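You operate a simulated robot arm through the tools that you are given. There is no shell and no other tool. Be economical: measure what you need, move in short steps, check, and stop when the job is done.

You run a simulated robot arm. Do the job below in one go: nothing can be reset, and whatever is moved stays where it is left.

TASK
Put the connector that the cream card names in the green box and close it up.
Fine: fit the lid, then turn both catches over it.
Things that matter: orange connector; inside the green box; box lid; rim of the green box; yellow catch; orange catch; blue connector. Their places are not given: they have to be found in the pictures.

Only the result counts: the job must be done as asked and must still hold three seconds after the hand-in. Knocking over, shifting, dropping, spilling or breaking anything else fails it.

THE ROBOT
A 7-joint arm with a two-finger parallel gripper, fixed in place. Base frame: the origin is at the foot of the arm, x ahead of it, y to its left, z up; the work surface is at about z = 0. Readings come in m, rad, newtons and seconds.
With the tool pointing down near the work surface it reaches from about 0.22 to 0.58 m from the base axis. Its first joint turns from -1.152 to 1.152 rad. Payload 2.5 kg.
The TCP is the grasp point between the finger pads, 0.023 m short of the fingertips. In the tool frame z runs along the fingers and y along their closing line. The gripper opens to 0.094 m. The fingers are 0.038 m wide and 0.01 m thick; the gripper's body (0.054 by 0.096 m) begins 0.039 m behind the TCP.
Orientation is told as [roll, pitch, yaw] about the base's x, y, z axes, in that order, counted from this pose: with the fingers straight down and closing along the base's y, the tool's x points along the base's -x, its y along +y and its z along -z.

THE INTERFACE
- The arm moves only by the tool play_rows. Its argument "increments" is a list of rows, each a list of 3 entries, a list of its own where there are three numbers: the shift along the tool's x, y, z in m, then the turn, a rotation vector about the tool's x, y, z in rad, then the gripper command, from -1 (shut) to 1 (fully open), values between in proportion. In form: [[[tx, ty, tz], [rx, ry, rz], fingers], ...]. A call has 1 to 8 rows; each row shifts and turns the commanded pose from where the row before left it, along the tool's axes as they then stand. Rows are played at 5 a second. More than 0.05 m and 0.15 rad between two rows, or a gripper value outside its range, and nothing of the call is played. Where a pose cannot be reached the arm comes as near as it can. A force on the tool above 70 N (or 10 N above the force at the start of the call, whichever is more), or a blocked arm, ends the call early, and 0.2 s more pass. The fingers move at their own pace (about 0.108 m/s each) and stop on an object; they squeeze with about 31 N. The grip force told is the motor's: it shows also when the fingers shut on nothing. Time passes only in rows, and 0.2 s behind the last, so rows that do not move let the fingers close. It gives the time, the measured TCP pose, the force on the tool (base axes), the opening and the grip force at its end, in the units of the frame above (readings bear some noise).
- Cameras (640 x 400 px; columns grow to the right, rows downward): "scene" is fixed at [0.1384, -0.4167, 0.5546]; the picture's right is [0.68, -0.73, 0.00], its down [-0.35, -0.33, -0.88] and it looks along [0.64, 0.59, -0.48] (base axes); focal length 324 px, centre (320, 200). "wrist" rides on the gripper at [-0.039, 0, -0.044] in the tool frame; the picture's right is [0.00, -1.00, 0.00], its down [0.97, 0.00, -0.24] and it looks along [0.24, 0.00, 0.97] (tool axes); focal length 218 px, centre (320, 200).
- capture(camera): a new picture of that camera. The clock stands still meanwhile.
- pixel_to_xyz(camera, pixels): there is no depth. For up to 12 entries [column, row, z] of the newest picture of that camera ("zoom" is the newest enlarged one), the place [x, y] in the base frame at which the ray of that pixel passes the height z, good to about 0.002 m. The clock stands still meanwhile.
- close_up(camera, box): a new picture of the part [left, top, right, bottom] of that camera's present view, enlarged. The clock stands still meanwhile.
- close_job(): hands the job in; it is judged then, once.

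Work in short steps. Measure before you move; look again where a grasp or a placing could have gone wrong, and mend it. You have 80 turns and 54 pictures in all, those below and enlarged ones among them. Open the gripper and draw the arm clear of the work before you hand the job in, unless the task says otherwise; then end with one line.

The tools are called after "Emit:" as a command line: name --argument value ..., lists and objects as JSON in quotes. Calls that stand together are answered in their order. play_rows: Moves the arm, as the interface text tells. Its arguments: {"type":"object","properties":{"increments":{"type":"array","items":{"type":"array"}}},"required":["increments"]} The other tools are called the same way: capture (camera) takes a picture; pixel_to_xyz (camera, pixels) gives the place at which the rays of pixels pass given heights; close_up (camera, box) takes an enlarged picture of a part of a camera's view; close_job () hands the job in.

At the start:

```text
clock: 0.0
tool_pos: [0.3895, -0.0739, 0.4069]
ee_rot: [0.0, 0.0, 0.002]
wrist_force: [-0.2, 0.2, 0.3]
width: 0.0939
grasp_force: 0.1
```

scene: 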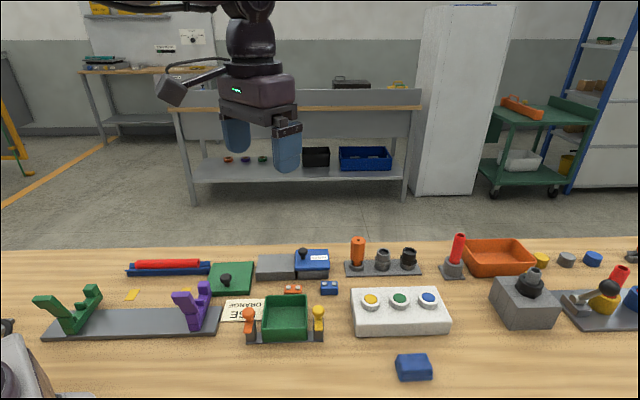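
wrist: 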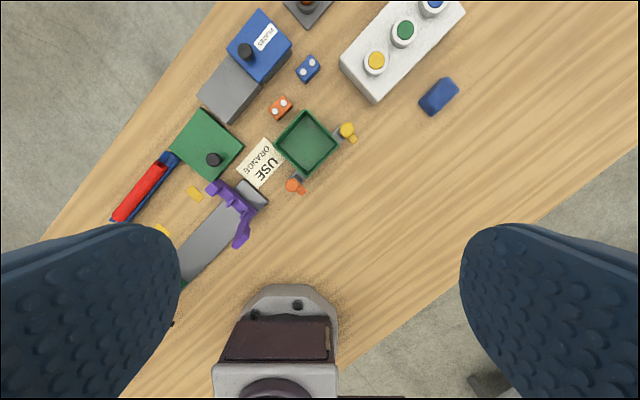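

The card near wrist pixel (262,163) seems to read "USE ORANGE"; the green box is at (306,142), with the orange connector at (281,107). I take enlarged views to be sure.

Emit:
close_up --camera "wrist" --box '[160, 40, 380, 210]'

Emit:
close_up --camera "scene" --box '[200, 230, 360, 350]'

Emit:
pixel_to_xyz --camera "wrist" --pixels '[[281, 107, 0.01], [306, 142, 0.0], [307, 110, 0.04], [338, 143, 0.04], [306, 175, 0.04], [276, 143, 0.04], [347, 130, 0.04], [292, 185, 0.04], [213, 159, 0.03], [206, 145, 0.01], [308, 68, 0.01]]'

```text
2.35 times, centred on (270, 125) of wrist
```

zoom: 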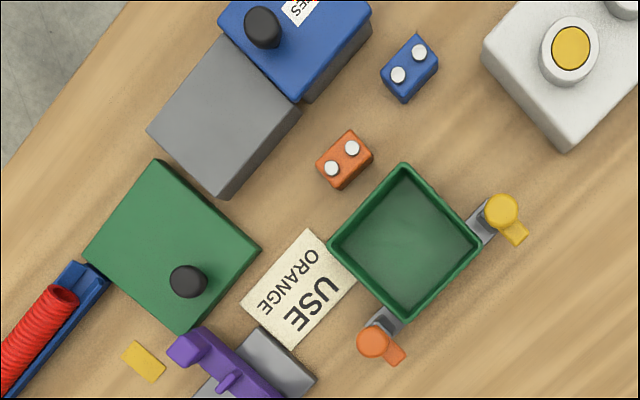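

```text
3.33 times, centred on (280, 290) of scene
```

zoom: 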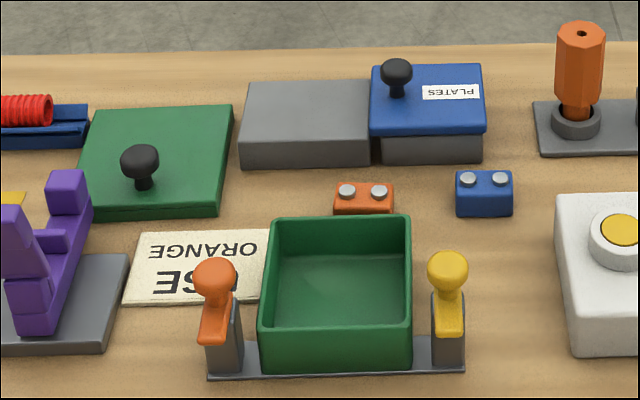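

```text
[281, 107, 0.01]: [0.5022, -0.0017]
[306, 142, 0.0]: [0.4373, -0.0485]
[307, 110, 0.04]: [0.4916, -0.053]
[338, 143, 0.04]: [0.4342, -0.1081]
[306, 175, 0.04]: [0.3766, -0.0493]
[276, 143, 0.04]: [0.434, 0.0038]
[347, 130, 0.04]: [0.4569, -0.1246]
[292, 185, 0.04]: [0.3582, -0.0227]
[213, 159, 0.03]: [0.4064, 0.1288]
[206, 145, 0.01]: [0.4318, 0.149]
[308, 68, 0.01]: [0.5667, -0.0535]
```

The card reads "USE ORANGE". The green lid with a knob lies at wrist (206,145), and the two catches are beside the box with their tabs pointing away. I move lower above the box for better measurements.

Emit:
play_rows --increments '[[[-0.01, 0.02, 0.03], [0, 0, 0], 1], [[-0.01, 0.02, 0.03], [0, 0, 0], 1], [[-0.01, 0.02, 0.03], [0, 0, 0], 1], [[-0.01, 0.02, 0.03], [0, 0, 0], 1], [[-0.01, 0.01, 0.03], [0, 0, 0], 1], [[0, 0, 0], [0, 0, 0], 1]]'

Emit:
capture --camera "wrist"

Emit:
close_up --camera "wrist" --box '[150, 60, 470, 260]'

```text
clock: 1.4
tool_pos: [0.4413, 0.0115, 0.2556]
ee_rot: [0.001, 0.001, 0.001]
wrist_force: [-0.7, -0.1, -0.3]
width: 0.0943
grasp_force: 0.1
```

```text
49 pictures are left
```

wrist: 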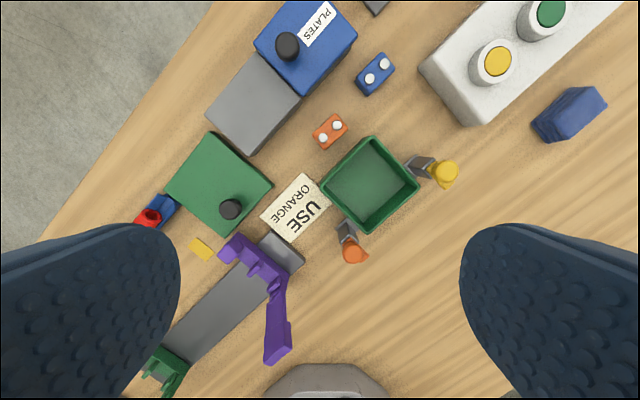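

```text
2.00 times, centred on (310, 160) of wrist
```

zoom: 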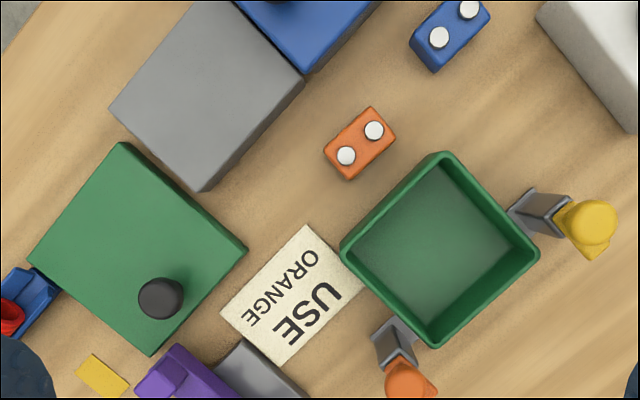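

The box, connector and lid are now seen larger. I triangulate heights by projecting the same features from both cameras at several heights.

Emit:
capture --camera "scene"

Emit:
close_up --camera "scene" --box '[210, 250, 350, 350]'

Emit:
pixel_to_xyz --camera "wrist" --pixels '[[447, 173, 0.05], [447, 173, 0.08], [354, 252, 0.05], [354, 252, 0.08], [370, 137, 0.03], [370, 137, 0.05], [419, 187, 0.03], [419, 187, 0.05], [367, 233, 0.03], [367, 233, 0.05], [321, 184, 0.03], [321, 184, 0.05]]'

Emit:
pixel_to_xyz --camera "wrist" --pixels '[[323, 138, 0.02], [337, 125, 0.02], [330, 131, 0.015], [230, 208, 0.03], [230, 208, 0.05], [212, 131, 0.0], [212, 131, 0.02], [274, 185, 0.02], [226, 234, 0.02], [164, 191, 0.02], [274, 185, 0.0]]'

```text
47 pictures are left
```

scene: 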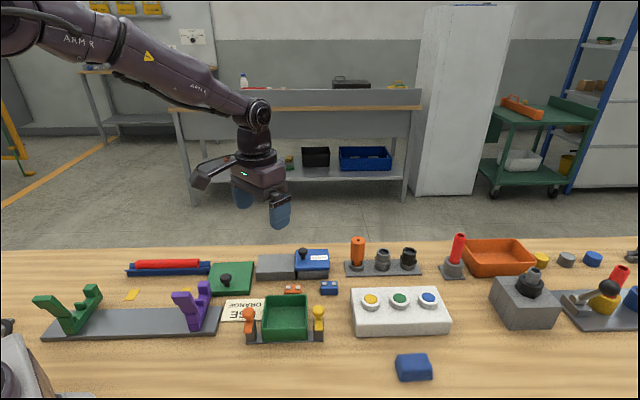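

```text
4.00 times, centred on (280, 300) of scene
```

zoom: 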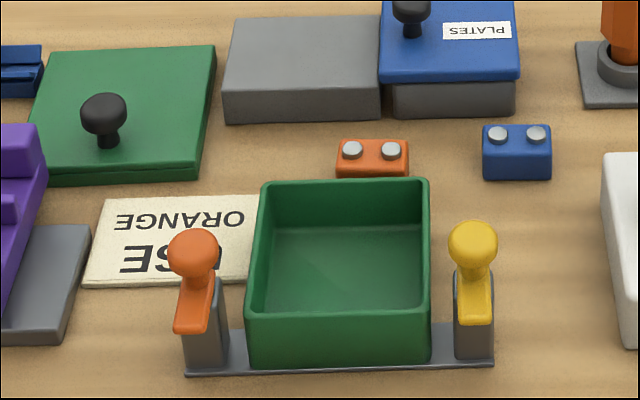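

```text
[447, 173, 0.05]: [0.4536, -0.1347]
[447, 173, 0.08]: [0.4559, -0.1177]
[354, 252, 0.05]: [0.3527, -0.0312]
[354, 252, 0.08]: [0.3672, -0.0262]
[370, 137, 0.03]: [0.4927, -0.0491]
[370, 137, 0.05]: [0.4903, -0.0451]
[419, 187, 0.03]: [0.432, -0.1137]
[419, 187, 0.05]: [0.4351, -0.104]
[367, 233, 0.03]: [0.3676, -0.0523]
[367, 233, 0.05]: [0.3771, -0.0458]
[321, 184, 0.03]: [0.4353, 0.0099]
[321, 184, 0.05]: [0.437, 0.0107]
```

```text
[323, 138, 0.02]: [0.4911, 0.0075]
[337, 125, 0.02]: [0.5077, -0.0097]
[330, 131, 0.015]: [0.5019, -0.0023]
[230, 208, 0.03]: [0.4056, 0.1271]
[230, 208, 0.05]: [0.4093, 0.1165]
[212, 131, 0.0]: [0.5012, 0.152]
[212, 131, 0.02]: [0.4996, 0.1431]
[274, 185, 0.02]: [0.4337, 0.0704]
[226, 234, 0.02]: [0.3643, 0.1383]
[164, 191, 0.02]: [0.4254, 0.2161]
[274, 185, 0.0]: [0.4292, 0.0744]
```

Now the same features from the enlarged scene picture.

Emit:
pixel_to_xyz --camera "zoom" --pixels '[[193, 248, 0.05], [193, 248, 0.08], [472, 241, 0.05], [472, 241, 0.08], [428, 180, 0.03], [428, 180, 0.05], [263, 182, 0.03], [263, 182, 0.05], [429, 313, 0.03], [429, 313, 0.05], [249, 315, 0.03], [249, 315, 0.05]]'

Emit:
pixel_to_xyz --camera "zoom" --pixels '[[103, 108, 0.03], [103, 108, 0.05], [352, 148, 0.02], [395, 149, 0.02], [373, 172, 0.0], [215, 46, 0.02], [215, 46, 0.01], [198, 168, 0.02], [198, 180, 0.0], [536, 134, 0.02], [192, 328, 0.05], [475, 318, 0.05]]'

```text
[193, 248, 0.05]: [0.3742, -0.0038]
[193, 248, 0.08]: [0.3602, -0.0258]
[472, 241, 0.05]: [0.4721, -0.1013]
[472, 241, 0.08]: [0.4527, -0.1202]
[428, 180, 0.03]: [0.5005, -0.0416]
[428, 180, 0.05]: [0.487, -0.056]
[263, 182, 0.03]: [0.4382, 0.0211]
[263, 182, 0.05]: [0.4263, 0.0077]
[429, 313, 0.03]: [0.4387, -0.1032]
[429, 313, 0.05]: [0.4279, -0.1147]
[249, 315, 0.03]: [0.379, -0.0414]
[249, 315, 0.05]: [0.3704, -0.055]
```

```text
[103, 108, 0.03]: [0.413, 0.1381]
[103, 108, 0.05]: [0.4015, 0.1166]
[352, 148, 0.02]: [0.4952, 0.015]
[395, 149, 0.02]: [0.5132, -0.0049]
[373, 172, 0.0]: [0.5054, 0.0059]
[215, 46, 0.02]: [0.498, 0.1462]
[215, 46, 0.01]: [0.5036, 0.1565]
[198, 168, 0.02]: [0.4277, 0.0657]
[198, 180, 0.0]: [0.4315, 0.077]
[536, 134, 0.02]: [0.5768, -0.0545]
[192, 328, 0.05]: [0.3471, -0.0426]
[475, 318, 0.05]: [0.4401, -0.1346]
```

Rim height is about 0.042 and catch balls about 0.078. I need to understand the catches better, so I look at them enlarged from both views.

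Emit:
close_up --camera "scene" --box '[235, 290, 335, 350]'

Emit:
close_up --camera "wrist" --box '[320, 130, 480, 280]'

```text
6.40 times, centred on (285, 320) of scene
```

zoom: 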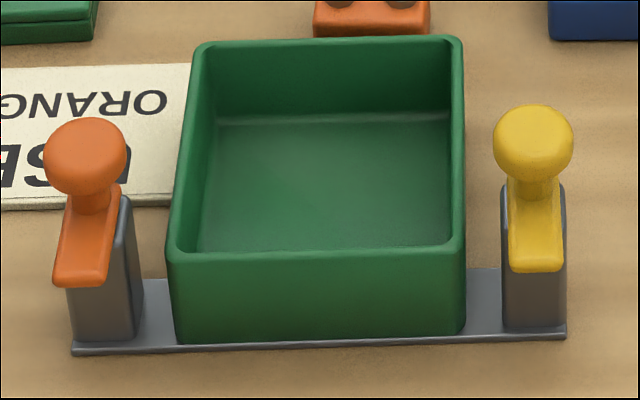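

```text
2.67 times, centred on (400, 205) of wrist
```

zoom: 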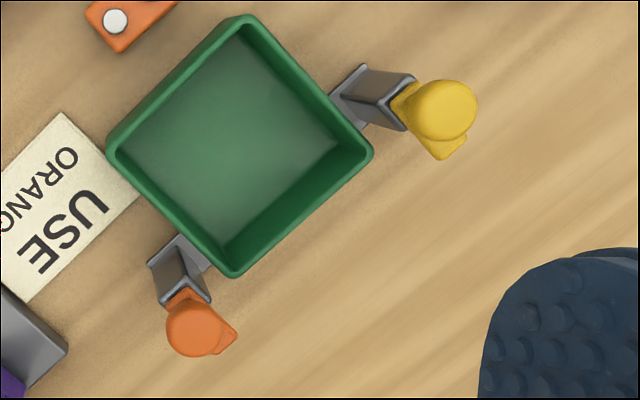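

Everything lies at about 45°, so a tool yaw of about -45° suits all grasps. I look at the gripper itself, as the piece beside it near (205,172) in the scene view might strike the tall catches.

Emit:
close_up --camera "scene" --box '[170, 80, 330, 240]'

Emit:
play_rows --increments '[[[0, 0, 0], [0, 0, 0.14], 1], [[0, 0, 0], [0, 0, 0.14], 1], [[0, 0, 0], [0, 0, 0.14], 1], [[0, 0, 0], [0, 0, 0.14], 1], [[0, 0, 0], [0, 0, 0.14], 1], [[0, 0, 0], [0, 0, 0.085], 1], [[0, 0, 0], [0, 0, 0], 1]]'

Emit:
capture --camera "wrist"

Emit:
close_up --camera "scene" --box '[170, 80, 330, 240]'

```text
2.50 times, centred on (250, 160) of scene
```

zoom: 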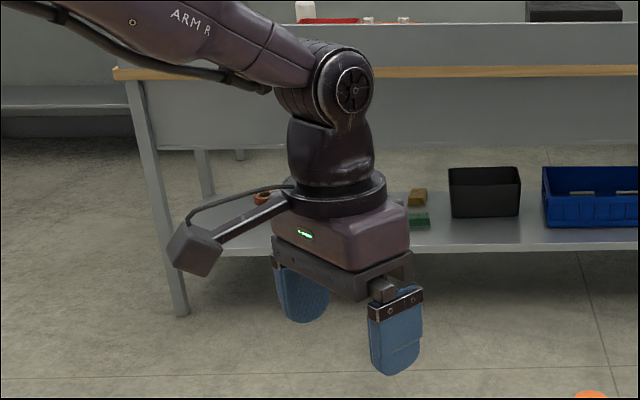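

```text
clock: 3.0
tool_pos: [0.4392, 0.014, 0.2561]
ee_rot: [-0.001, 0.002, -0.787]
wrist_force: [0.8, 0.1, 0.3]
width: 0.0938
grasp_force: 0.0
```

```text
42 pictures are left
```

wrist: 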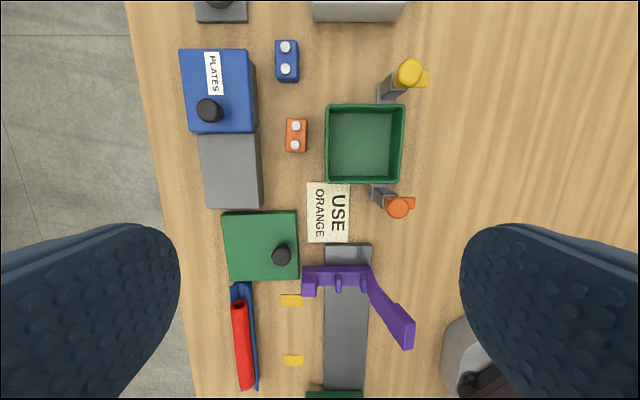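

```text
2.50 times, centred on (250, 160) of scene
```

zoom: 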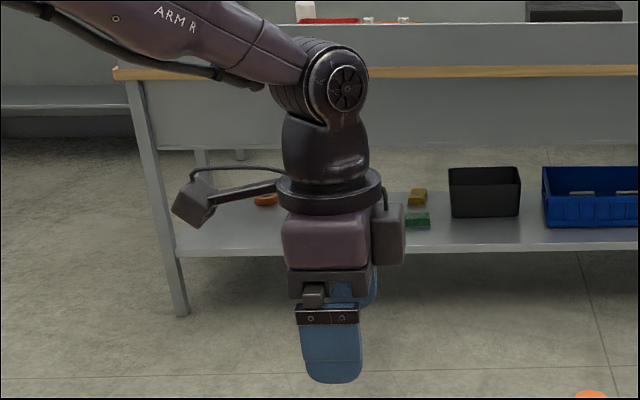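

The view is now aligned with the objects. I measure the connector studs, box rim corners and lid corners in this picture.

Emit:
close_up --camera "wrist" --box '[210, 50, 440, 290]'

Emit:
pixel_to_xyz --camera "wrist" --pixels '[[296, 126, 0.024], [294.5, 145, 0.024], [325.5, 104, 0.042], [405, 104, 0.042], [401, 184, 0.042], [325, 183, 0.042], [411, 73, 0.078], [398, 207, 0.078], [281, 255, 0.045]]'

```text
1.67 times, centred on (325, 170) of wrist
```

zoom: 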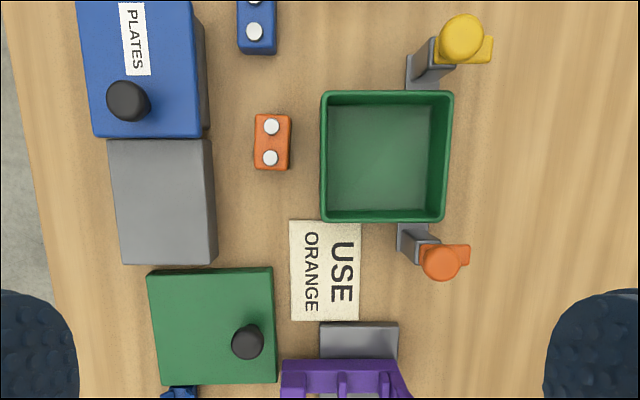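

```text
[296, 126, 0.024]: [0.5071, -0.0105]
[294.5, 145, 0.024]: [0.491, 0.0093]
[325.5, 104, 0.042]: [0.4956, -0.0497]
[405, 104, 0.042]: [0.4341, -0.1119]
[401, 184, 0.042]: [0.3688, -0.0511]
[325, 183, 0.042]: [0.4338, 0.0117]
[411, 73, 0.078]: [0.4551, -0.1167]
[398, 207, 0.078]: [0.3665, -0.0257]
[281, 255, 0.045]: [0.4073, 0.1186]
```

Connector centre is about (0.499, -0.001), box centre about (0.433, -0.050). I move above the connector with the fingers partly open.

Emit:
play_rows --increments '[[[-0.013, 0.008, 0.04], [0, 0, 0], 0], [[-0.013, 0.008, 0.04], [0, 0, 0], 0], [[-0.013, 0.008, 0.04], [0, 0, 0], 0], [[-0.0137, 0.008, 0.036], [0, 0, 0], 0], [[0, 0, 0], [0, 0, 0], 0]]'

Emit:
capture --camera "wrist"

```text
clock: 4.2
tool_pos: [0.5028, 0.0004, 0.0986]
ee_rot: [0.001, -0.001, -0.785]
wrist_force: [-1.0, 0.0, -0.5]
width: 0.0471
grasp_force: 0.1
```

```text
39 pictures are left
```

wrist: 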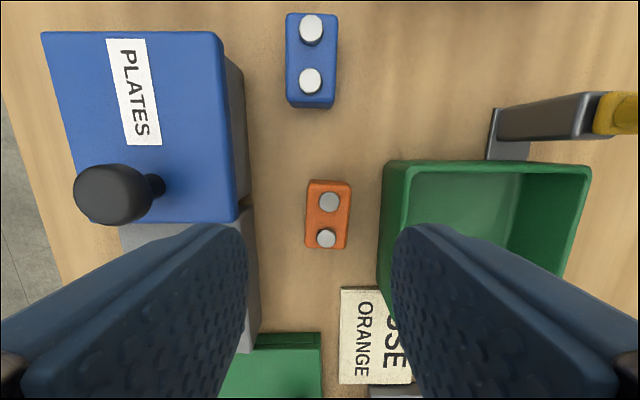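

The connector sits at (328,214) between the fingers. I measure its position from this close view.

Emit:
pixel_to_xyz --camera "wrist" --pixels '[[330, 201, 0.023], [326, 238, 0.023], [308, 181, 0.019], [350, 182, 0.019], [346, 250, 0.019], [304, 247, 0.019], [385, 162, 0.042], [383, 290, 0.042]]'

```text
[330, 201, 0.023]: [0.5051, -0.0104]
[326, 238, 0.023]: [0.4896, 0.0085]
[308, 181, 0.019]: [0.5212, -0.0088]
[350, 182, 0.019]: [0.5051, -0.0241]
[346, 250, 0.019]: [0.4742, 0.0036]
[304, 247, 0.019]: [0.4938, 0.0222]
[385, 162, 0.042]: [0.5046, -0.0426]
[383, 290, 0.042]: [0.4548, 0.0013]
```

Connector centre is (0.498, -0.001); the box wall is 0.036 away, so I narrow the fingers to about 0.038, shift slightly and descend.

Emit:
play_rows --increments '[[[0.002, -0.0042, 0], [0, 0, 0], -0.2], [[0, 0, 0.025], [0, 0, 0], -0.2], [[0, 0, 0.025], [0, 0, 0], -0.2], [[0, 0, 0.0215], [0, 0, 0], -0.2], [[0, 0, 0], [0, 0, 0], -0.2]]'

Emit:
capture --camera "wrist"

```text
clock: 5.4
tool_pos: [0.4946, 0.0001, 0.0304]
ee_rot: [0.001, -0.001, -0.785]
wrist_force: [-0.5, 0.1, 0.1]
width: 0.0376
grasp_force: 0.1
```

```text
38 pictures are left
```

wrist: 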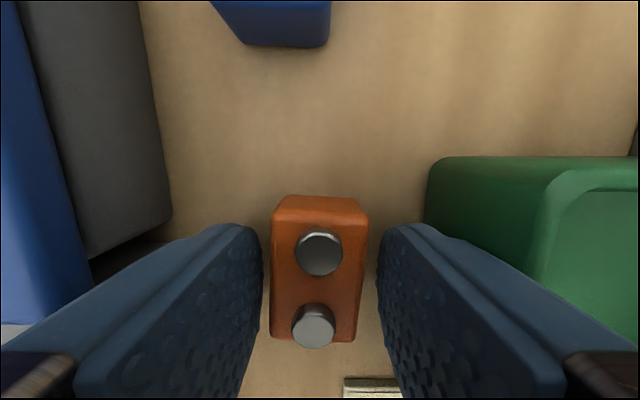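

The connector is centred between the pads. I lower 4 mm and close.

Emit:
play_rows --increments '[[[0, 0, 0.004], [0, 0, 0], -0.2], [[0, 0, 0], [0, 0, 0], -1], [[0, 0, 0], [0, 0, 0], -1], [[0, 0, 0], [0, 0, 0], -1], [[0, 0, -0.02], [0, 0, 0], -1], [[0, 0, -0.04], [0, 0, 0], -1], [[0, 0, -0.04], [0, 0, 0], -1], [[0, 0, 0], [0, 0, 0], -1]]'

Emit:
capture --camera "wrist"

```text
clock: 7.2
tool_pos: [0.4899, -0.0033, 0.1231]
ee_rot: [-0.001, -0.001, -0.783]
wrist_force: [0.0, -0.4, -0.4]
width: 0.0251
grasp_force: 31.3
```

```text
37 pictures are left
```

wrist: 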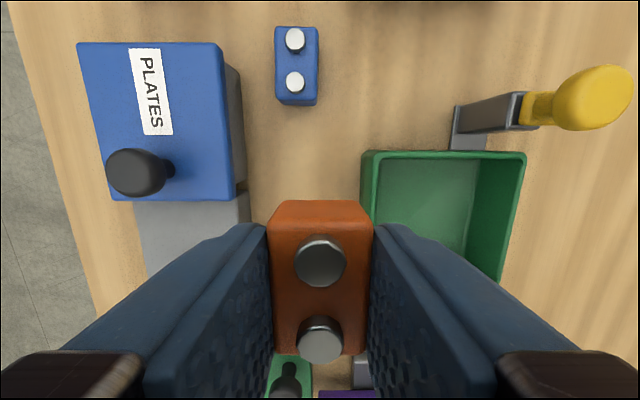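

The connector is held (0.025 wide, 31 N). I carry it across to above the box, slightly to its rear.

Emit:
play_rows --increments '[[[0.0039, -0.033, 0], [0, 0, 0], -1], [[0.0039, -0.033, 0], [0, 0, 0], -1], [[0, 0, 0], [0, 0, 0], -1], [[0, 0, 0], [0, 0, 0], -1]]'

Emit:
capture --camera "wrist"

Emit:
close_up --camera "scene" --box '[200, 220, 360, 350]'

```text
clock: 8.2
tool_pos: [0.4413, -0.0427, 0.1223]
ee_rot: [-0.001, -0.001, -0.785]
wrist_force: [-0.3, 0.5, -1.6]
width: 0.0251
grasp_force: 31.0
```

```text
36 pictures are left
```

wrist: 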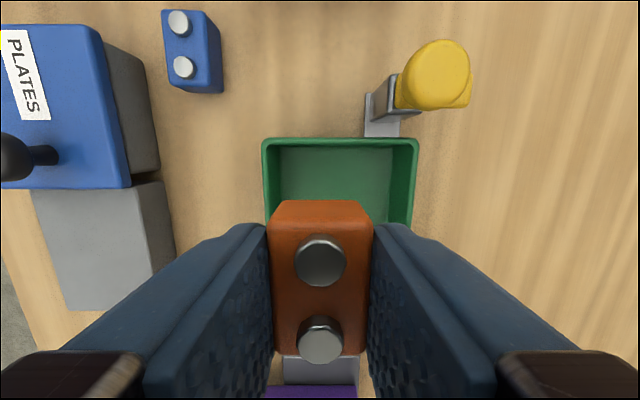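

```text
3.08 times, centred on (280, 285) of scene
```

zoom: 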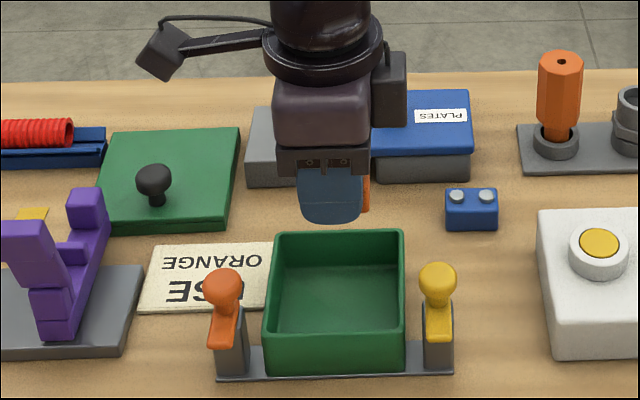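

The box rim centre is about 1 cm to tool -y. I centre it and lower into the box.

Emit:
play_rows --increments '[[[0, -0.009, 0], [0, 0, 0], -1], [[0, 0, 0.03], [0, 0, 0], -1], [[0, 0, 0.03], [0, 0, 0], -1], [[0, 0, 0.02], [0, 0, 0], -1], [[0, 0, 0.004], [0, 0, 0], -1], [[0, 0, 0], [0, 0, 0], -1]]'

Emit:
capture --camera "wrist"

Emit:
close_up --camera "scene" --box '[210, 250, 350, 350]'

```text
clock: 9.6
tool_pos: [0.4352, -0.0498, 0.0397]
ee_rot: [-0.001, 0.0, -0.785]
wrist_force: [0.4, 0.1, -1.0]
width: 0.0252
grasp_force: 31.2
```

```text
34 pictures are left
```

wrist: 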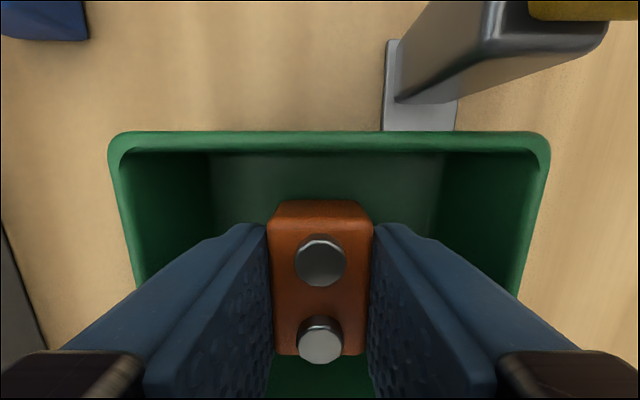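

```text
4.00 times, centred on (280, 300) of scene
```

zoom: 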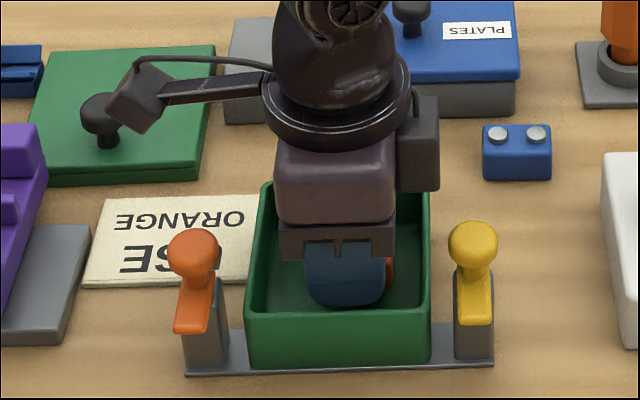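

Well centred in the box. I lower a few more millimetres until contact, then release and rise.

Emit:
play_rows --increments '[[[0, 0, 0.003], [0, 0, 0], -1], [[0, 0, 0.003], [0, 0, 0], -1], [[0, 0, 0], [0, 0, 0], -1]]'

```text
clock: 10.4
tool_pos: [0.4361, -0.0513, 0.0338]
ee_rot: [0.001, 0.001, -0.786]
wrist_force: [0.2, -0.4, -0.7]
width: 0.0249
grasp_force: 30.2
```

Emit:
play_rows --increments '[[[0, 0, 0.002], [0, 0, 0], -1], [[0, 0, 0.002], [0, 0, 0], -1], [[0, 0, 0], [0, 0, 0], -1]]'

```text
clock: 11.2
tool_pos: [0.4366, -0.0499, 0.0315]
ee_rot: [0.0, -0.001, -0.785]
wrist_force: [-1.4, 0.1, 2.8]
width: 0.0252
grasp_force: 31.0
```

The upward force of 2.8 N indicates contact with the floor. I release gently and rise.

Emit:
play_rows --increments '[[[0, 0, 0], [0, 0, 0], -0.3], [[0, 0, 0], [0, 0, 0], -0.25], [[0, 0, -0.03], [0, 0, 0], -0.25], [[0, 0, -0.04], [0, 0, 0], -0.25], [[0, 0, -0.04], [0, 0, 0], -0.25], [[0, 0, 0], [0, 0, 0], -0.25]]'

Emit:
capture --camera "wrist"

```text
clock: 12.6
tool_pos: [0.4372, -0.0455, 0.1421]
ee_rot: [0.002, 0.001, -0.786]
wrist_force: [0.8, -0.1, 0.9]
width: 0.0351
grasp_force: 0.0
```

```text
32 pictures are left
```

wrist: 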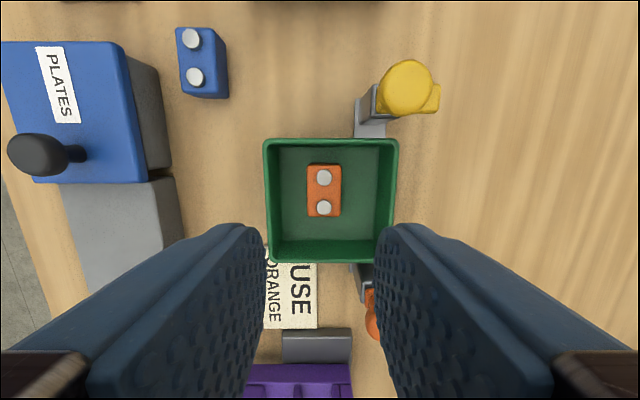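

The orange connector stands in the box at (323,190). I measure the box once more from here, and then move above the lid knob.

Emit:
pixel_to_xyz --camera "wrist" --pixels '[[264, 139, 0.042], [399, 139, 0.042], [392, 263, 0.042], [269, 262, 0.042], [407, 86, 0.078]]'

Emit:
play_rows --increments '[[[0.025, 0.018, -0.016], [0, 0, 0], 0], [[0.025, 0.018, -0.016], [0, 0, 0], 0], [[0.03, 0.02, -0.012], [0, 0, 0], 0], [[0.03, 0.02, 0], [0, 0, 0], 0], [[0.027, 0.0198, 0], [0, 0, 0], 0], [[0, 0, 0], [0, 0, 0], 0]]'

Emit:
capture --camera "wrist"

```text
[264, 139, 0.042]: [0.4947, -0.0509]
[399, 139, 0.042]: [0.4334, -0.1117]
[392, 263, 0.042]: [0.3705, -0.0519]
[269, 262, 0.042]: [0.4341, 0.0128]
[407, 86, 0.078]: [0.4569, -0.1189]
```

```text
clock: 14.0
tool_pos: [0.4075, 0.1156, 0.1843]
ee_rot: [0.0, 0.0, -0.785]
wrist_force: [-0.6, -0.1, -0.2]
width: 0.047
grasp_force: 0.0
```

```text
31 pictures are left
```

wrist: 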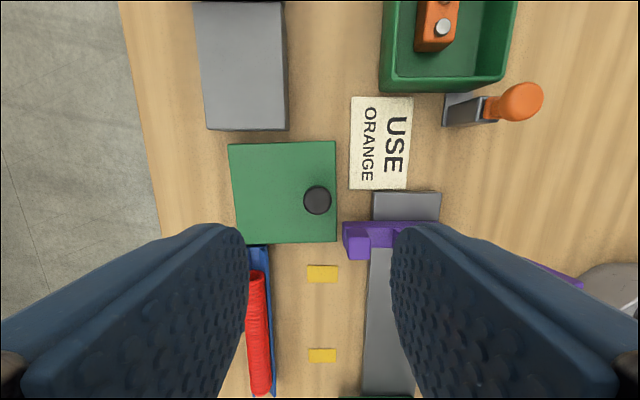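

The knob is at (317,200), but the purple clamp's end at (345,225) is close to where the right finger goes. I look enlarged and measure.

Emit:
close_up --camera "wrist" --box '[220, 130, 460, 280]'

Emit:
close_up --camera "scene" --box '[140, 240, 270, 340]'

Emit:
pixel_to_xyz --camera "wrist" --pixels '[[317, 200, 0.045], [228, 145, 0.02], [335, 141, 0.02], [337, 241, 0.02], [237, 244, 0.02], [343, 223, 0.05], [343, 223, 0.07], [349, 259, 0.05], [349, 259, 0.07], [343, 223, 0.03]]'

```text
2.67 times, centred on (340, 205) of wrist
```

zoom: 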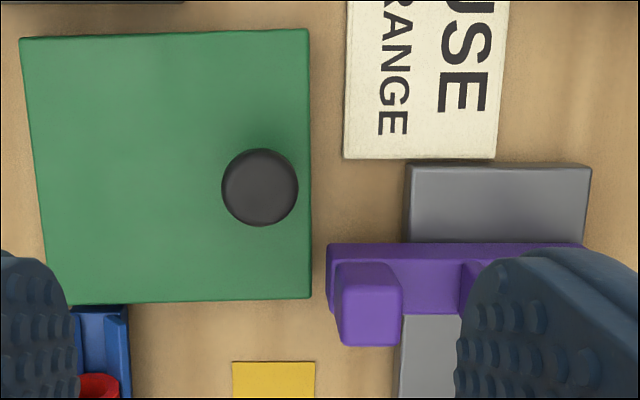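

```text
4.00 times, centred on (205, 290) of scene
```

zoom: 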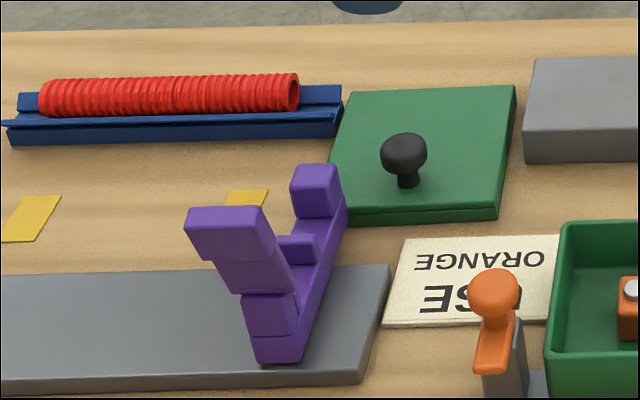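

```text
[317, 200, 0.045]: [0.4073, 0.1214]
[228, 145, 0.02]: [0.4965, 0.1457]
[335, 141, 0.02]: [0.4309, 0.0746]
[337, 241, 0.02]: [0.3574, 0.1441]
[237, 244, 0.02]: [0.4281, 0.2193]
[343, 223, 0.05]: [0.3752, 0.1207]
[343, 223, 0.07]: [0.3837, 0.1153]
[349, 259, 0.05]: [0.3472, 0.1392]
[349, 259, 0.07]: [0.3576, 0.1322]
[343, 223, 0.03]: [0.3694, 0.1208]
```

Knob centre is about (0.407, 0.1205) at z ≈ 0.044, on a lid centred near (0.4295, 0.144). I check the purple hook's height, which matters for the gripper's body.

Emit:
pixel_to_xyz --camera "zoom" --pixels '[[318, 172, 0.05], [318, 172, 0.065], [318, 172, 0.08], [403, 150, 0.045], [230, 215, 0.07], [230, 215, 0.09], [515, 88, 0.02], [346, 92, 0.02], [500, 208, 0.02], [270, 172, 0.07]]'

Emit:
pixel_to_xyz --camera "wrist" --pixels '[[358, 237, 0.05], [358, 237, 0.065], [358, 237, 0.08]]'

```text
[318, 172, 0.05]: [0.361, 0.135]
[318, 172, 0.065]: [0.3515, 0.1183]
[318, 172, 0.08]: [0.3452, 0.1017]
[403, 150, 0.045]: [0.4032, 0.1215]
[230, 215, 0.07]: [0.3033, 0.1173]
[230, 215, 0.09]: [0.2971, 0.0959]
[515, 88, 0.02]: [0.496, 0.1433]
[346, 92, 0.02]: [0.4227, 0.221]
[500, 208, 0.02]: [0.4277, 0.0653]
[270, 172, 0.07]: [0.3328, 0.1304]
```

```text
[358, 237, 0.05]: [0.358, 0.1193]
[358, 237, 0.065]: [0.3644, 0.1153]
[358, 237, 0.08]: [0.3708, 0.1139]
```

Hook top is z ≈ 0.06, below the gripper body at a knob grasp. I descend to z ≈ 0.08 above the knob and check alignment.

Emit:
play_rows --increments '[[[0.002, 0.003, 0.03], [0, 0, 0], 0], [[0, 0, 0.04], [0, 0, 0], 0], [[0, 0, 0.034], [0, 0, 0], 0], [[0, 0, 0], [0, 0, 0], 0]]'

Emit:
capture --camera "wrist"

```text
clock: 15.0
tool_pos: [0.4061, 0.1184, 0.0801]
ee_rot: [-0.001, 0.0, -0.785]
wrist_force: [0.7, -0.8, 0.6]
width: 0.047
grasp_force: 0.0
```

```text
28 pictures are left
```

wrist: 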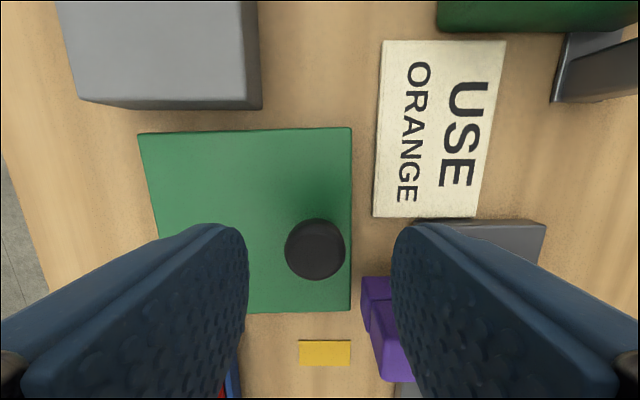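

The knob is centred at (316,250). The purple end's corner at (362,278) may be close to the right finger, so I measure it here.

Emit:
pixel_to_xyz --camera "wrist" --pixels '[[362, 278, 0.02], [362, 278, 0.03], [362, 278, 0.04], [362, 278, 0.05], [370, 302, 0.05], [370, 302, 0.06], [316, 248, 0.045]]'

Emit:
close_up --camera "wrist" --box '[330, 200, 470, 400]'

```text
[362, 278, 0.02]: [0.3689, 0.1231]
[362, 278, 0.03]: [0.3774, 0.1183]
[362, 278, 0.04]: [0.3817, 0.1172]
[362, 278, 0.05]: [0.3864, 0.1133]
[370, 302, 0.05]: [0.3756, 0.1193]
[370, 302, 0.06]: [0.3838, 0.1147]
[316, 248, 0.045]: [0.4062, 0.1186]
```

```text
2.00 times, centred on (400, 300) of wrist
```

zoom: 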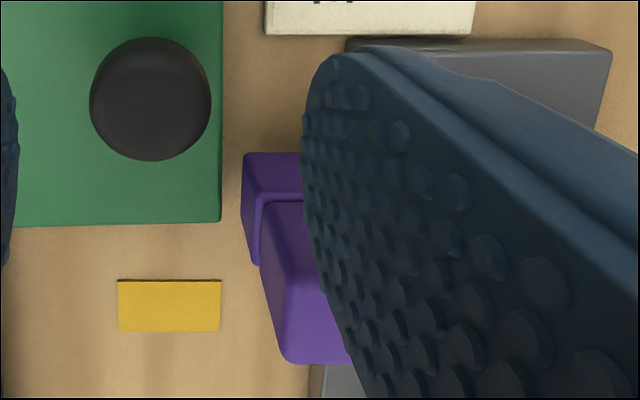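

Triangulating gives the hook's corner about 28 mm along tool x from the TCP, so the finger (±19 mm) clears it. I descend to z ≈ 0.048 and close on the knob.

Emit:
play_rows --increments '[[[-0.002, 0.001, 0.016], [0, 0, 0], 0], [[0, 0, 0.016], [0, 0, 0], 0], [[0, 0, 0], [0, 0, 0], 0], [[0, 0, 0], [0, 0, 0], -1], [[0, 0, 0], [0, 0, 0], -1], [[0, 0, 0], [0, 0, 0], -1]]'

Emit:
capture --camera "wrist"

```text
clock: 16.4
tool_pos: [0.4074, 0.1167, 0.0489]
ee_rot: [-0.001, 0.0, -0.786]
wrist_force: [0.5, -0.4, 0.4]
width: 0.0244
grasp_force: 31.1
```

```text
26 pictures are left
```

wrist: 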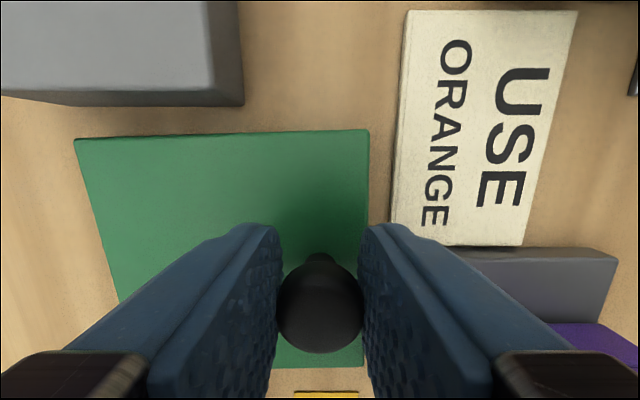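

The knob is held (0.0244). The lid edge slopes about 2° against the tool, to be corrected later. I lift it straight up.

Emit:
play_rows --increments '[[[0, 0, -0.01], [0, 0, 0], -1], [[0, 0, -0.02], [0, 0, 0], -1], [[0, 0, -0.03], [0, 0, 0], -1], [[0, 0, -0.03], [0, 0, 0], -1], [[0, 0, -0.03], [0, 0, 0], -1], [[0, 0, 0], [0, 0, 0], -1]]'

Emit:
capture --camera "wrist"

Emit:
close_up --camera "scene" --box '[120, 180, 320, 330]'

```text
clock: 17.8
tool_pos: [0.4086, 0.1167, 0.1668]
ee_rot: [0.001, -0.002, -0.785]
wrist_force: [-0.1, -0.4, -1.4]
width: 0.0241
grasp_force: 31.4
```

```text
25 pictures are left
```

wrist: 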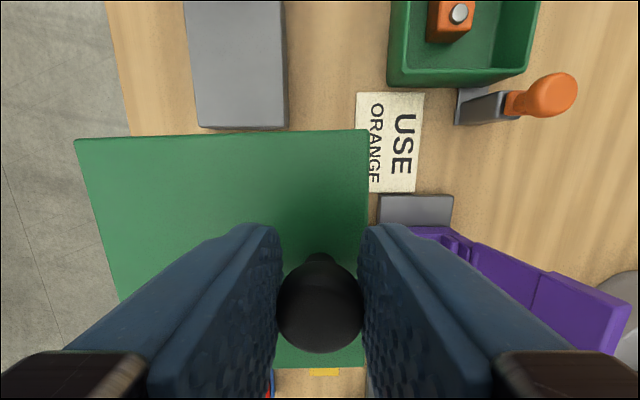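

```text
2.67 times, centred on (220, 255) of scene
```

zoom: 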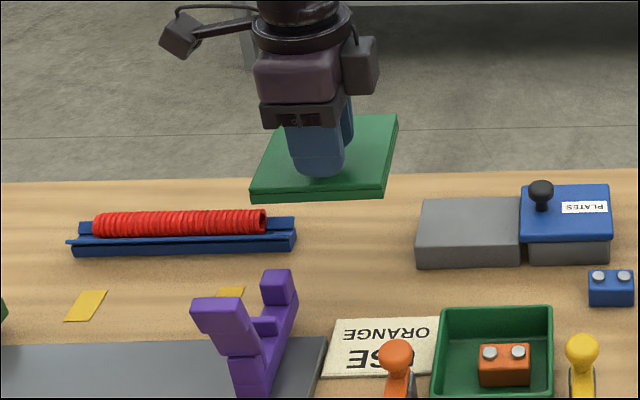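

The lid came up level. I measure its visible corners in this view at its present top height (≈0.138) to know its offset from the TCP.

Emit:
pixel_to_xyz --camera "wrist" --pixels '[[75, 140, 0.138], [368, 129, 0.138], [364, 367, 0.138], [368, 129, 0.136], [222, 134, 0.138]]'

```text
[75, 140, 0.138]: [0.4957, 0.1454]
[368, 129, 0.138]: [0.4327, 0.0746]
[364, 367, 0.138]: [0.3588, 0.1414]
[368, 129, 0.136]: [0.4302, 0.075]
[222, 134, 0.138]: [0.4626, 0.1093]
```

The lid centre is 0.032 behind the TCP and it is turned about 2.3° from the box. I carry it above the box and then turn it by 0.04 rad.

Emit:
play_rows --increments '[[[-0.028, -0.0266, 0], [0, 0, 0], -1], [[-0.028, -0.0266, 0], [0, 0, 0], -1], [[-0.028, -0.0266, 0], [0, 0, 0], -1], [[-0.028, -0.0266, 0], [0, 0, 0], -1], [[-0.028, -0.0266, 0], [0, 0, 0], -1], [[0, 0, 0], [0, 0, 0.04], -1], [[0, 0, 0], [0, 0, 0], -1]]'

Emit:
capture --camera "wrist"

Emit:
close_up --camera "scene" --box '[200, 210, 360, 350]'

```text
clock: 19.4
tool_pos: [0.4144, -0.0754, 0.1661]
ee_rot: [0.0, 0.0, -0.826]
wrist_force: [0.6, 0.1, -0.3]
width: 0.0242
grasp_force: 31.0
```

```text
23 pictures are left
```

wrist: 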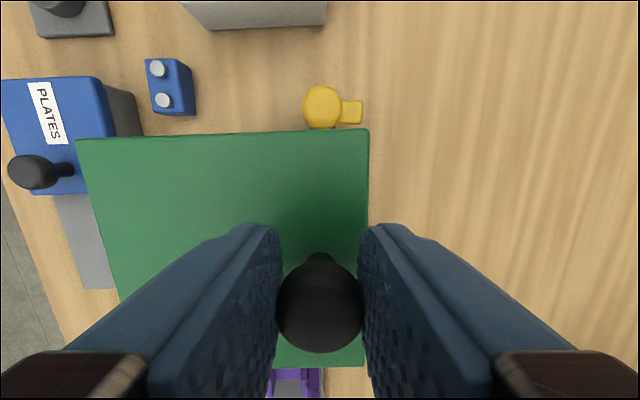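

```text
2.86 times, centred on (280, 280) of scene
```

zoom: 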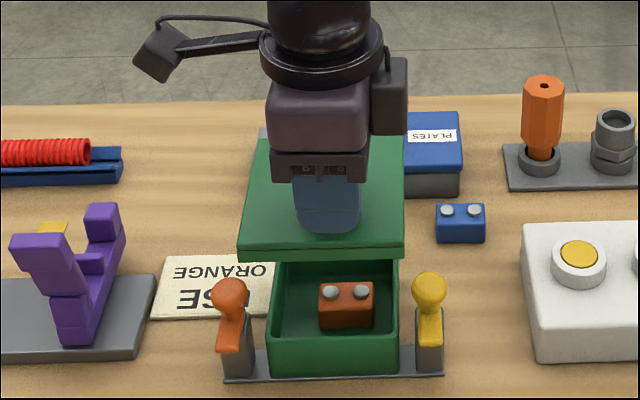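

I check the lid's corner positions in both views against the box.

Emit:
pixel_to_xyz --camera "wrist" --pixels '[[76, 140, 0.1375], [368.5, 129, 0.1375], [364, 367, 0.1375], [322, 106, 0.078], [351, 110, 0.065]]'

Emit:
pixel_to_xyz --camera "zoom" --pixels '[[240, 247, 0.1375], [404, 247, 0.1375], [403, 137, 0.1375], [262, 137, 0.1375], [241, 258, 0.125], [402, 262, 0.125], [270, 372, 0.0], [399, 370, 0.0]]'

```text
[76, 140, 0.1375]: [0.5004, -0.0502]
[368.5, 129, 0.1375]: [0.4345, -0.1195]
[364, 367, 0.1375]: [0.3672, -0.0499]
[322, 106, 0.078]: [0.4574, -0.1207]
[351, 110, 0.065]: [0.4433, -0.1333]
```

```text
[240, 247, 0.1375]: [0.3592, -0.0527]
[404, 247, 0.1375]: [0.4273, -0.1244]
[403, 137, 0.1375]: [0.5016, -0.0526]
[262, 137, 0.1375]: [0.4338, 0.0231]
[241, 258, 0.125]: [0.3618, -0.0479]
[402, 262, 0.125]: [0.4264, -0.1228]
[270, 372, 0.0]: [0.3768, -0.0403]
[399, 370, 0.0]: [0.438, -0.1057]
```

Lid centre (0.434, -0.050) agrees with the box centre (0.433, -0.050) to a millimetre. I lower to just above the rim.

Emit:
play_rows --increments '[[[0, 0, 0.02], [0, 0, 0], -1], [[0, 0, 0.02], [0, 0, 0], -1], [[0, 0, 0.02], [0, 0, 0], -1], [[0, 0, 0], [0, 0, 0], -1], [[0, 0, 0], [0, 0, 0], -1]]'

Emit:
close_up --camera "scene" --box '[220, 260, 340, 350]'

Emit:
capture --camera "wrist"

```text
clock: 20.6
tool_pos: [0.4149, -0.0759, 0.1062]
ee_rot: [0.0, -0.001, -0.824]
wrist_force: [0.0, -0.7, -0.9]
width: 0.0242
grasp_force: 31.0
```

```text
4.44 times, centred on (280, 305) of scene
```

zoom: 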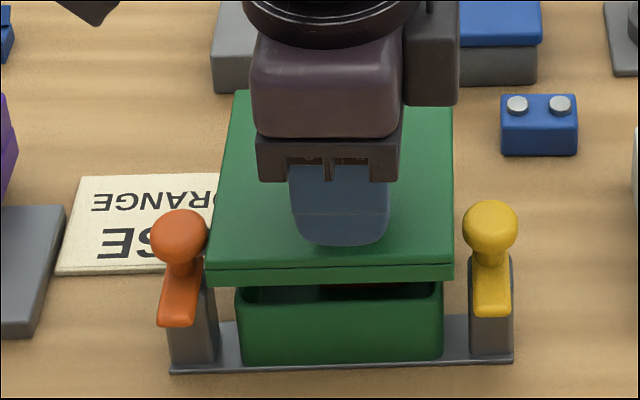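

```text
20 pictures are left
```

wrist: 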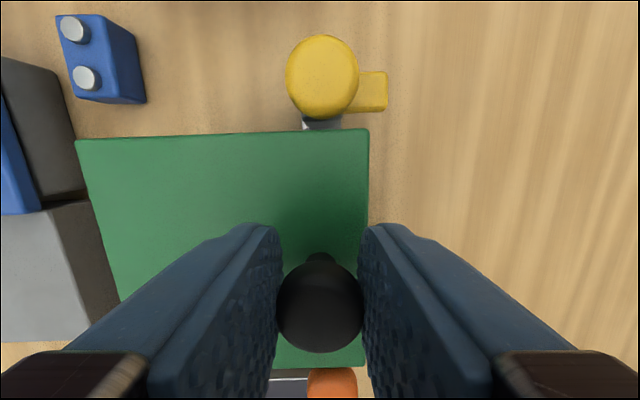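

The lid hovers about 15 mm above the rim. I check its front corners in the enlarged scene picture... measuring with a fresh enlarged scene view as basis.

Emit:
pixel_to_xyz --camera "zoom" --pixels '[[205, 284, 0.057], [454, 278, 0.057], [208, 264, 0.075], [453, 262, 0.075], [233, 92, 0.075], [453, 97, 0.075], [240, 362, 0.003], [442, 358, 0.003]]'

Emit:
pixel_to_xyz --camera "wrist" --pixels '[[76, 141, 0.0755], [368.5, 129, 0.0755], [365, 367, 0.0755], [322, 76, 0.078]]'

```text
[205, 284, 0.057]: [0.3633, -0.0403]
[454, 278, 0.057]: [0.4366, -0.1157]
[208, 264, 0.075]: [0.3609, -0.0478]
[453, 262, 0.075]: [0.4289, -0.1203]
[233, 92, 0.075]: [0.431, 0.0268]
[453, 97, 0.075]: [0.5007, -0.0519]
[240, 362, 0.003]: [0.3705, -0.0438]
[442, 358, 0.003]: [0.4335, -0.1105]
```

```text
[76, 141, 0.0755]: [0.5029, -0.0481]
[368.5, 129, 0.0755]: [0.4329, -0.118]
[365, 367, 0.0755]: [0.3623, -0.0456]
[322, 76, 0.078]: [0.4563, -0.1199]
```

Both views agree with the box to 1–2 mm. I lower in small steps toward seating while watching the force.

Emit:
play_rows --increments '[[[-0.001, 0, 0.005], [0, 0, 0], -1], [[0, 0, 0.005], [0, 0, 0], -1], [[0, 0, 0.003], [0, 0, 0], -1], [[0, 0, 0.002], [0, 0, 0], -1], [[0, 0, 0], [0, 0, 0], -1]]'

```text
clock: 21.8
tool_pos: [0.4158, -0.0763, 0.0939]
ee_rot: [0.0, 0.001, -0.827]
wrist_force: [0.1, 0.0, 0.3]
width: 0.0241
grasp_force: 31.2
```

Emit:
play_rows --increments '[[[0, 0, 0.002], [0, 0, 0], -1], [[0, 0, 0.002], [0, 0, 0], -1], [[0, 0, 0.002], [0, 0, 0], -1], [[0, 0, 0], [0, 0, 0], -1]]'

Emit:
close_up --camera "scene" --box '[220, 260, 340, 350]'

```text
clock: 22.8
tool_pos: [0.4169, -0.0749, 0.0884]
ee_rot: [0.003, -0.002, -0.823]
wrist_force: [0.5, 5.3, 11.6]
width: 0.0244
grasp_force: 31.4
```

```text
4.44 times, centred on (280, 305) of scene
```

zoom: 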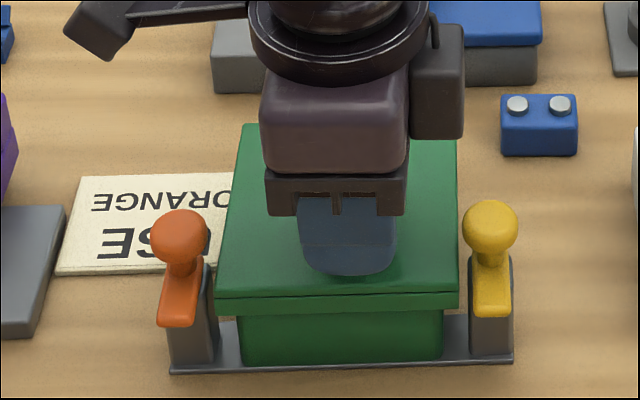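

Contact at TCP z = 0.088 with 11.6 N up and 5.3 N along +y, so the skirt may be resting off to one side. I shift 1.5 mm along tool x (toward +y) and re-check.

Emit:
play_rows --increments '[[[0, 0, -0.002], [0, 0, 0], -1], [[0.0015, 0, 0], [0, 0, 0], -1], [[0, 0, 0.002], [0, 0, 0], -1], [[0, 0, 0], [0, 0, 0], -1]]'

```text
clock: 23.8
tool_pos: [0.4157, -0.075, 0.0878]
ee_rot: [0.0, 0.001, -0.826]
wrist_force: [-1.0, -0.1, 4.6]
width: 0.0245
grasp_force: 31.1
```

Side force vanished and vertical force fell. I press down a little more.

Emit:
play_rows --increments '[[[0, 0, 0.0015], [0, 0, 0], -1], [[0, 0, 0.0015], [0, 0, 0], -1], [[0, 0, 0], [0, 0, 0], -1]]'

```text
clock: 24.6
tool_pos: [0.4135, -0.0764, 0.0841]
ee_rot: [0.0, -0.001, -0.825]
wrist_force: [1.1, -0.9, 0.2]
width: 0.0243
grasp_force: 31.0
```

It is sliding on freely now (0.2 N at 0.084). I continue until it seats.

Emit:
play_rows --increments '[[[0, 0, 0.002], [0, 0, 0], -1], [[0, 0, 0.002], [0, 0, 0], -1], [[0, 0, 0.002], [0, 0, 0], -1], [[0, 0, 0], [0, 0, 0], -1]]'

```text
clock: 25.6
tool_pos: [0.4141, -0.0752, 0.0789]
ee_rot: [-0.002, -0.002, -0.828]
wrist_force: [-3.3, -9.0, 7.6]
width: 0.0242
grasp_force: 31.1
```

Contact again with a force toward -x,-y (about 9 N along tool -y). I ease 1 mm along tool -y and see.

Emit:
play_rows --increments '[[[0.0003, -0.001, -0.001], [0, 0, 0], -1], [[0, 0, 0.001], [0, 0, 0], -1], [[0, 0, 0], [0, 0, 0], -1]]'

Emit:
close_up --camera "scene" --box '[220, 260, 340, 350]'

```text
clock: 26.4
tool_pos: [0.413, -0.076, 0.0791]
ee_rot: [-0.002, -0.001, -0.825]
wrist_force: [-8.3, -13.4, 13.1]
width: 0.0243
grasp_force: 30.8
```

```text
4.44 times, centred on (280, 305) of scene
```

zoom: 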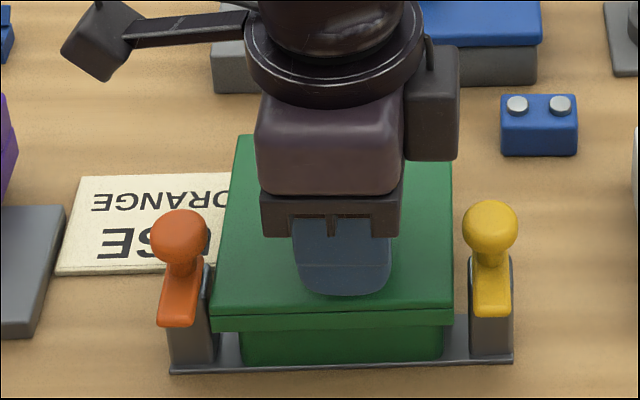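

The lid has gone down about 9 mm beyond first contact and may be seated. I relieve the strain by backing off slightly and read the force.

Emit:
play_rows --increments '[[[0, 0.001, -0.001], [0, 0, 0], -1], [[0, 0, 0], [0, 0, 0], -1]]'

Emit:
capture --camera "wrist"

```text
clock: 27.0
tool_pos: [0.4138, -0.0756, 0.0783]
ee_rot: [-0.003, -0.002, -0.827]
wrist_force: [-4.5, -19.4, -1.7]
width: 0.0242
grasp_force: 31.2
```

```text
17 pictures are left
```

wrist: 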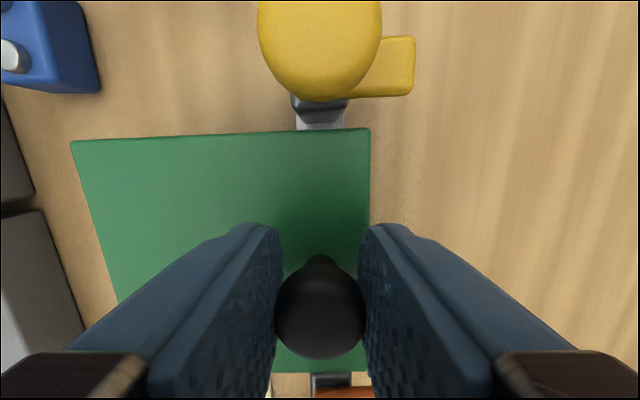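

The side load (mostly -y) is strain from my commanded position. I ease toward -y and then release the knob so the lid can settle on its own.

Emit:
play_rows --increments '[[[-0.001, -0.0012, 0], [0, 0, 0], -1], [[0, 0, 0], [0, 0, 0], -1]]'

```text
clock: 27.6
tool_pos: [0.4146, -0.0734, 0.0799]
ee_rot: [0.001, 0.0, -0.826]
wrist_force: [-2.3, -14.2, -4.5]
width: 0.0243
grasp_force: 31.2
```

Force is decreasing; I ease a bit more and release gradually.

Emit:
play_rows --increments '[[[-0.001, -0.001, 0.001], [0, 0, 0], -1], [[0, 0, 0], [0, 0, 0], -1]]'

```text
clock: 28.2
tool_pos: [0.4136, -0.0745, 0.0778]
ee_rot: [0.002, 0.002, -0.822]
wrist_force: [-7.7, -2.6, 7.0]
width: 0.0245
grasp_force: 31.0
```

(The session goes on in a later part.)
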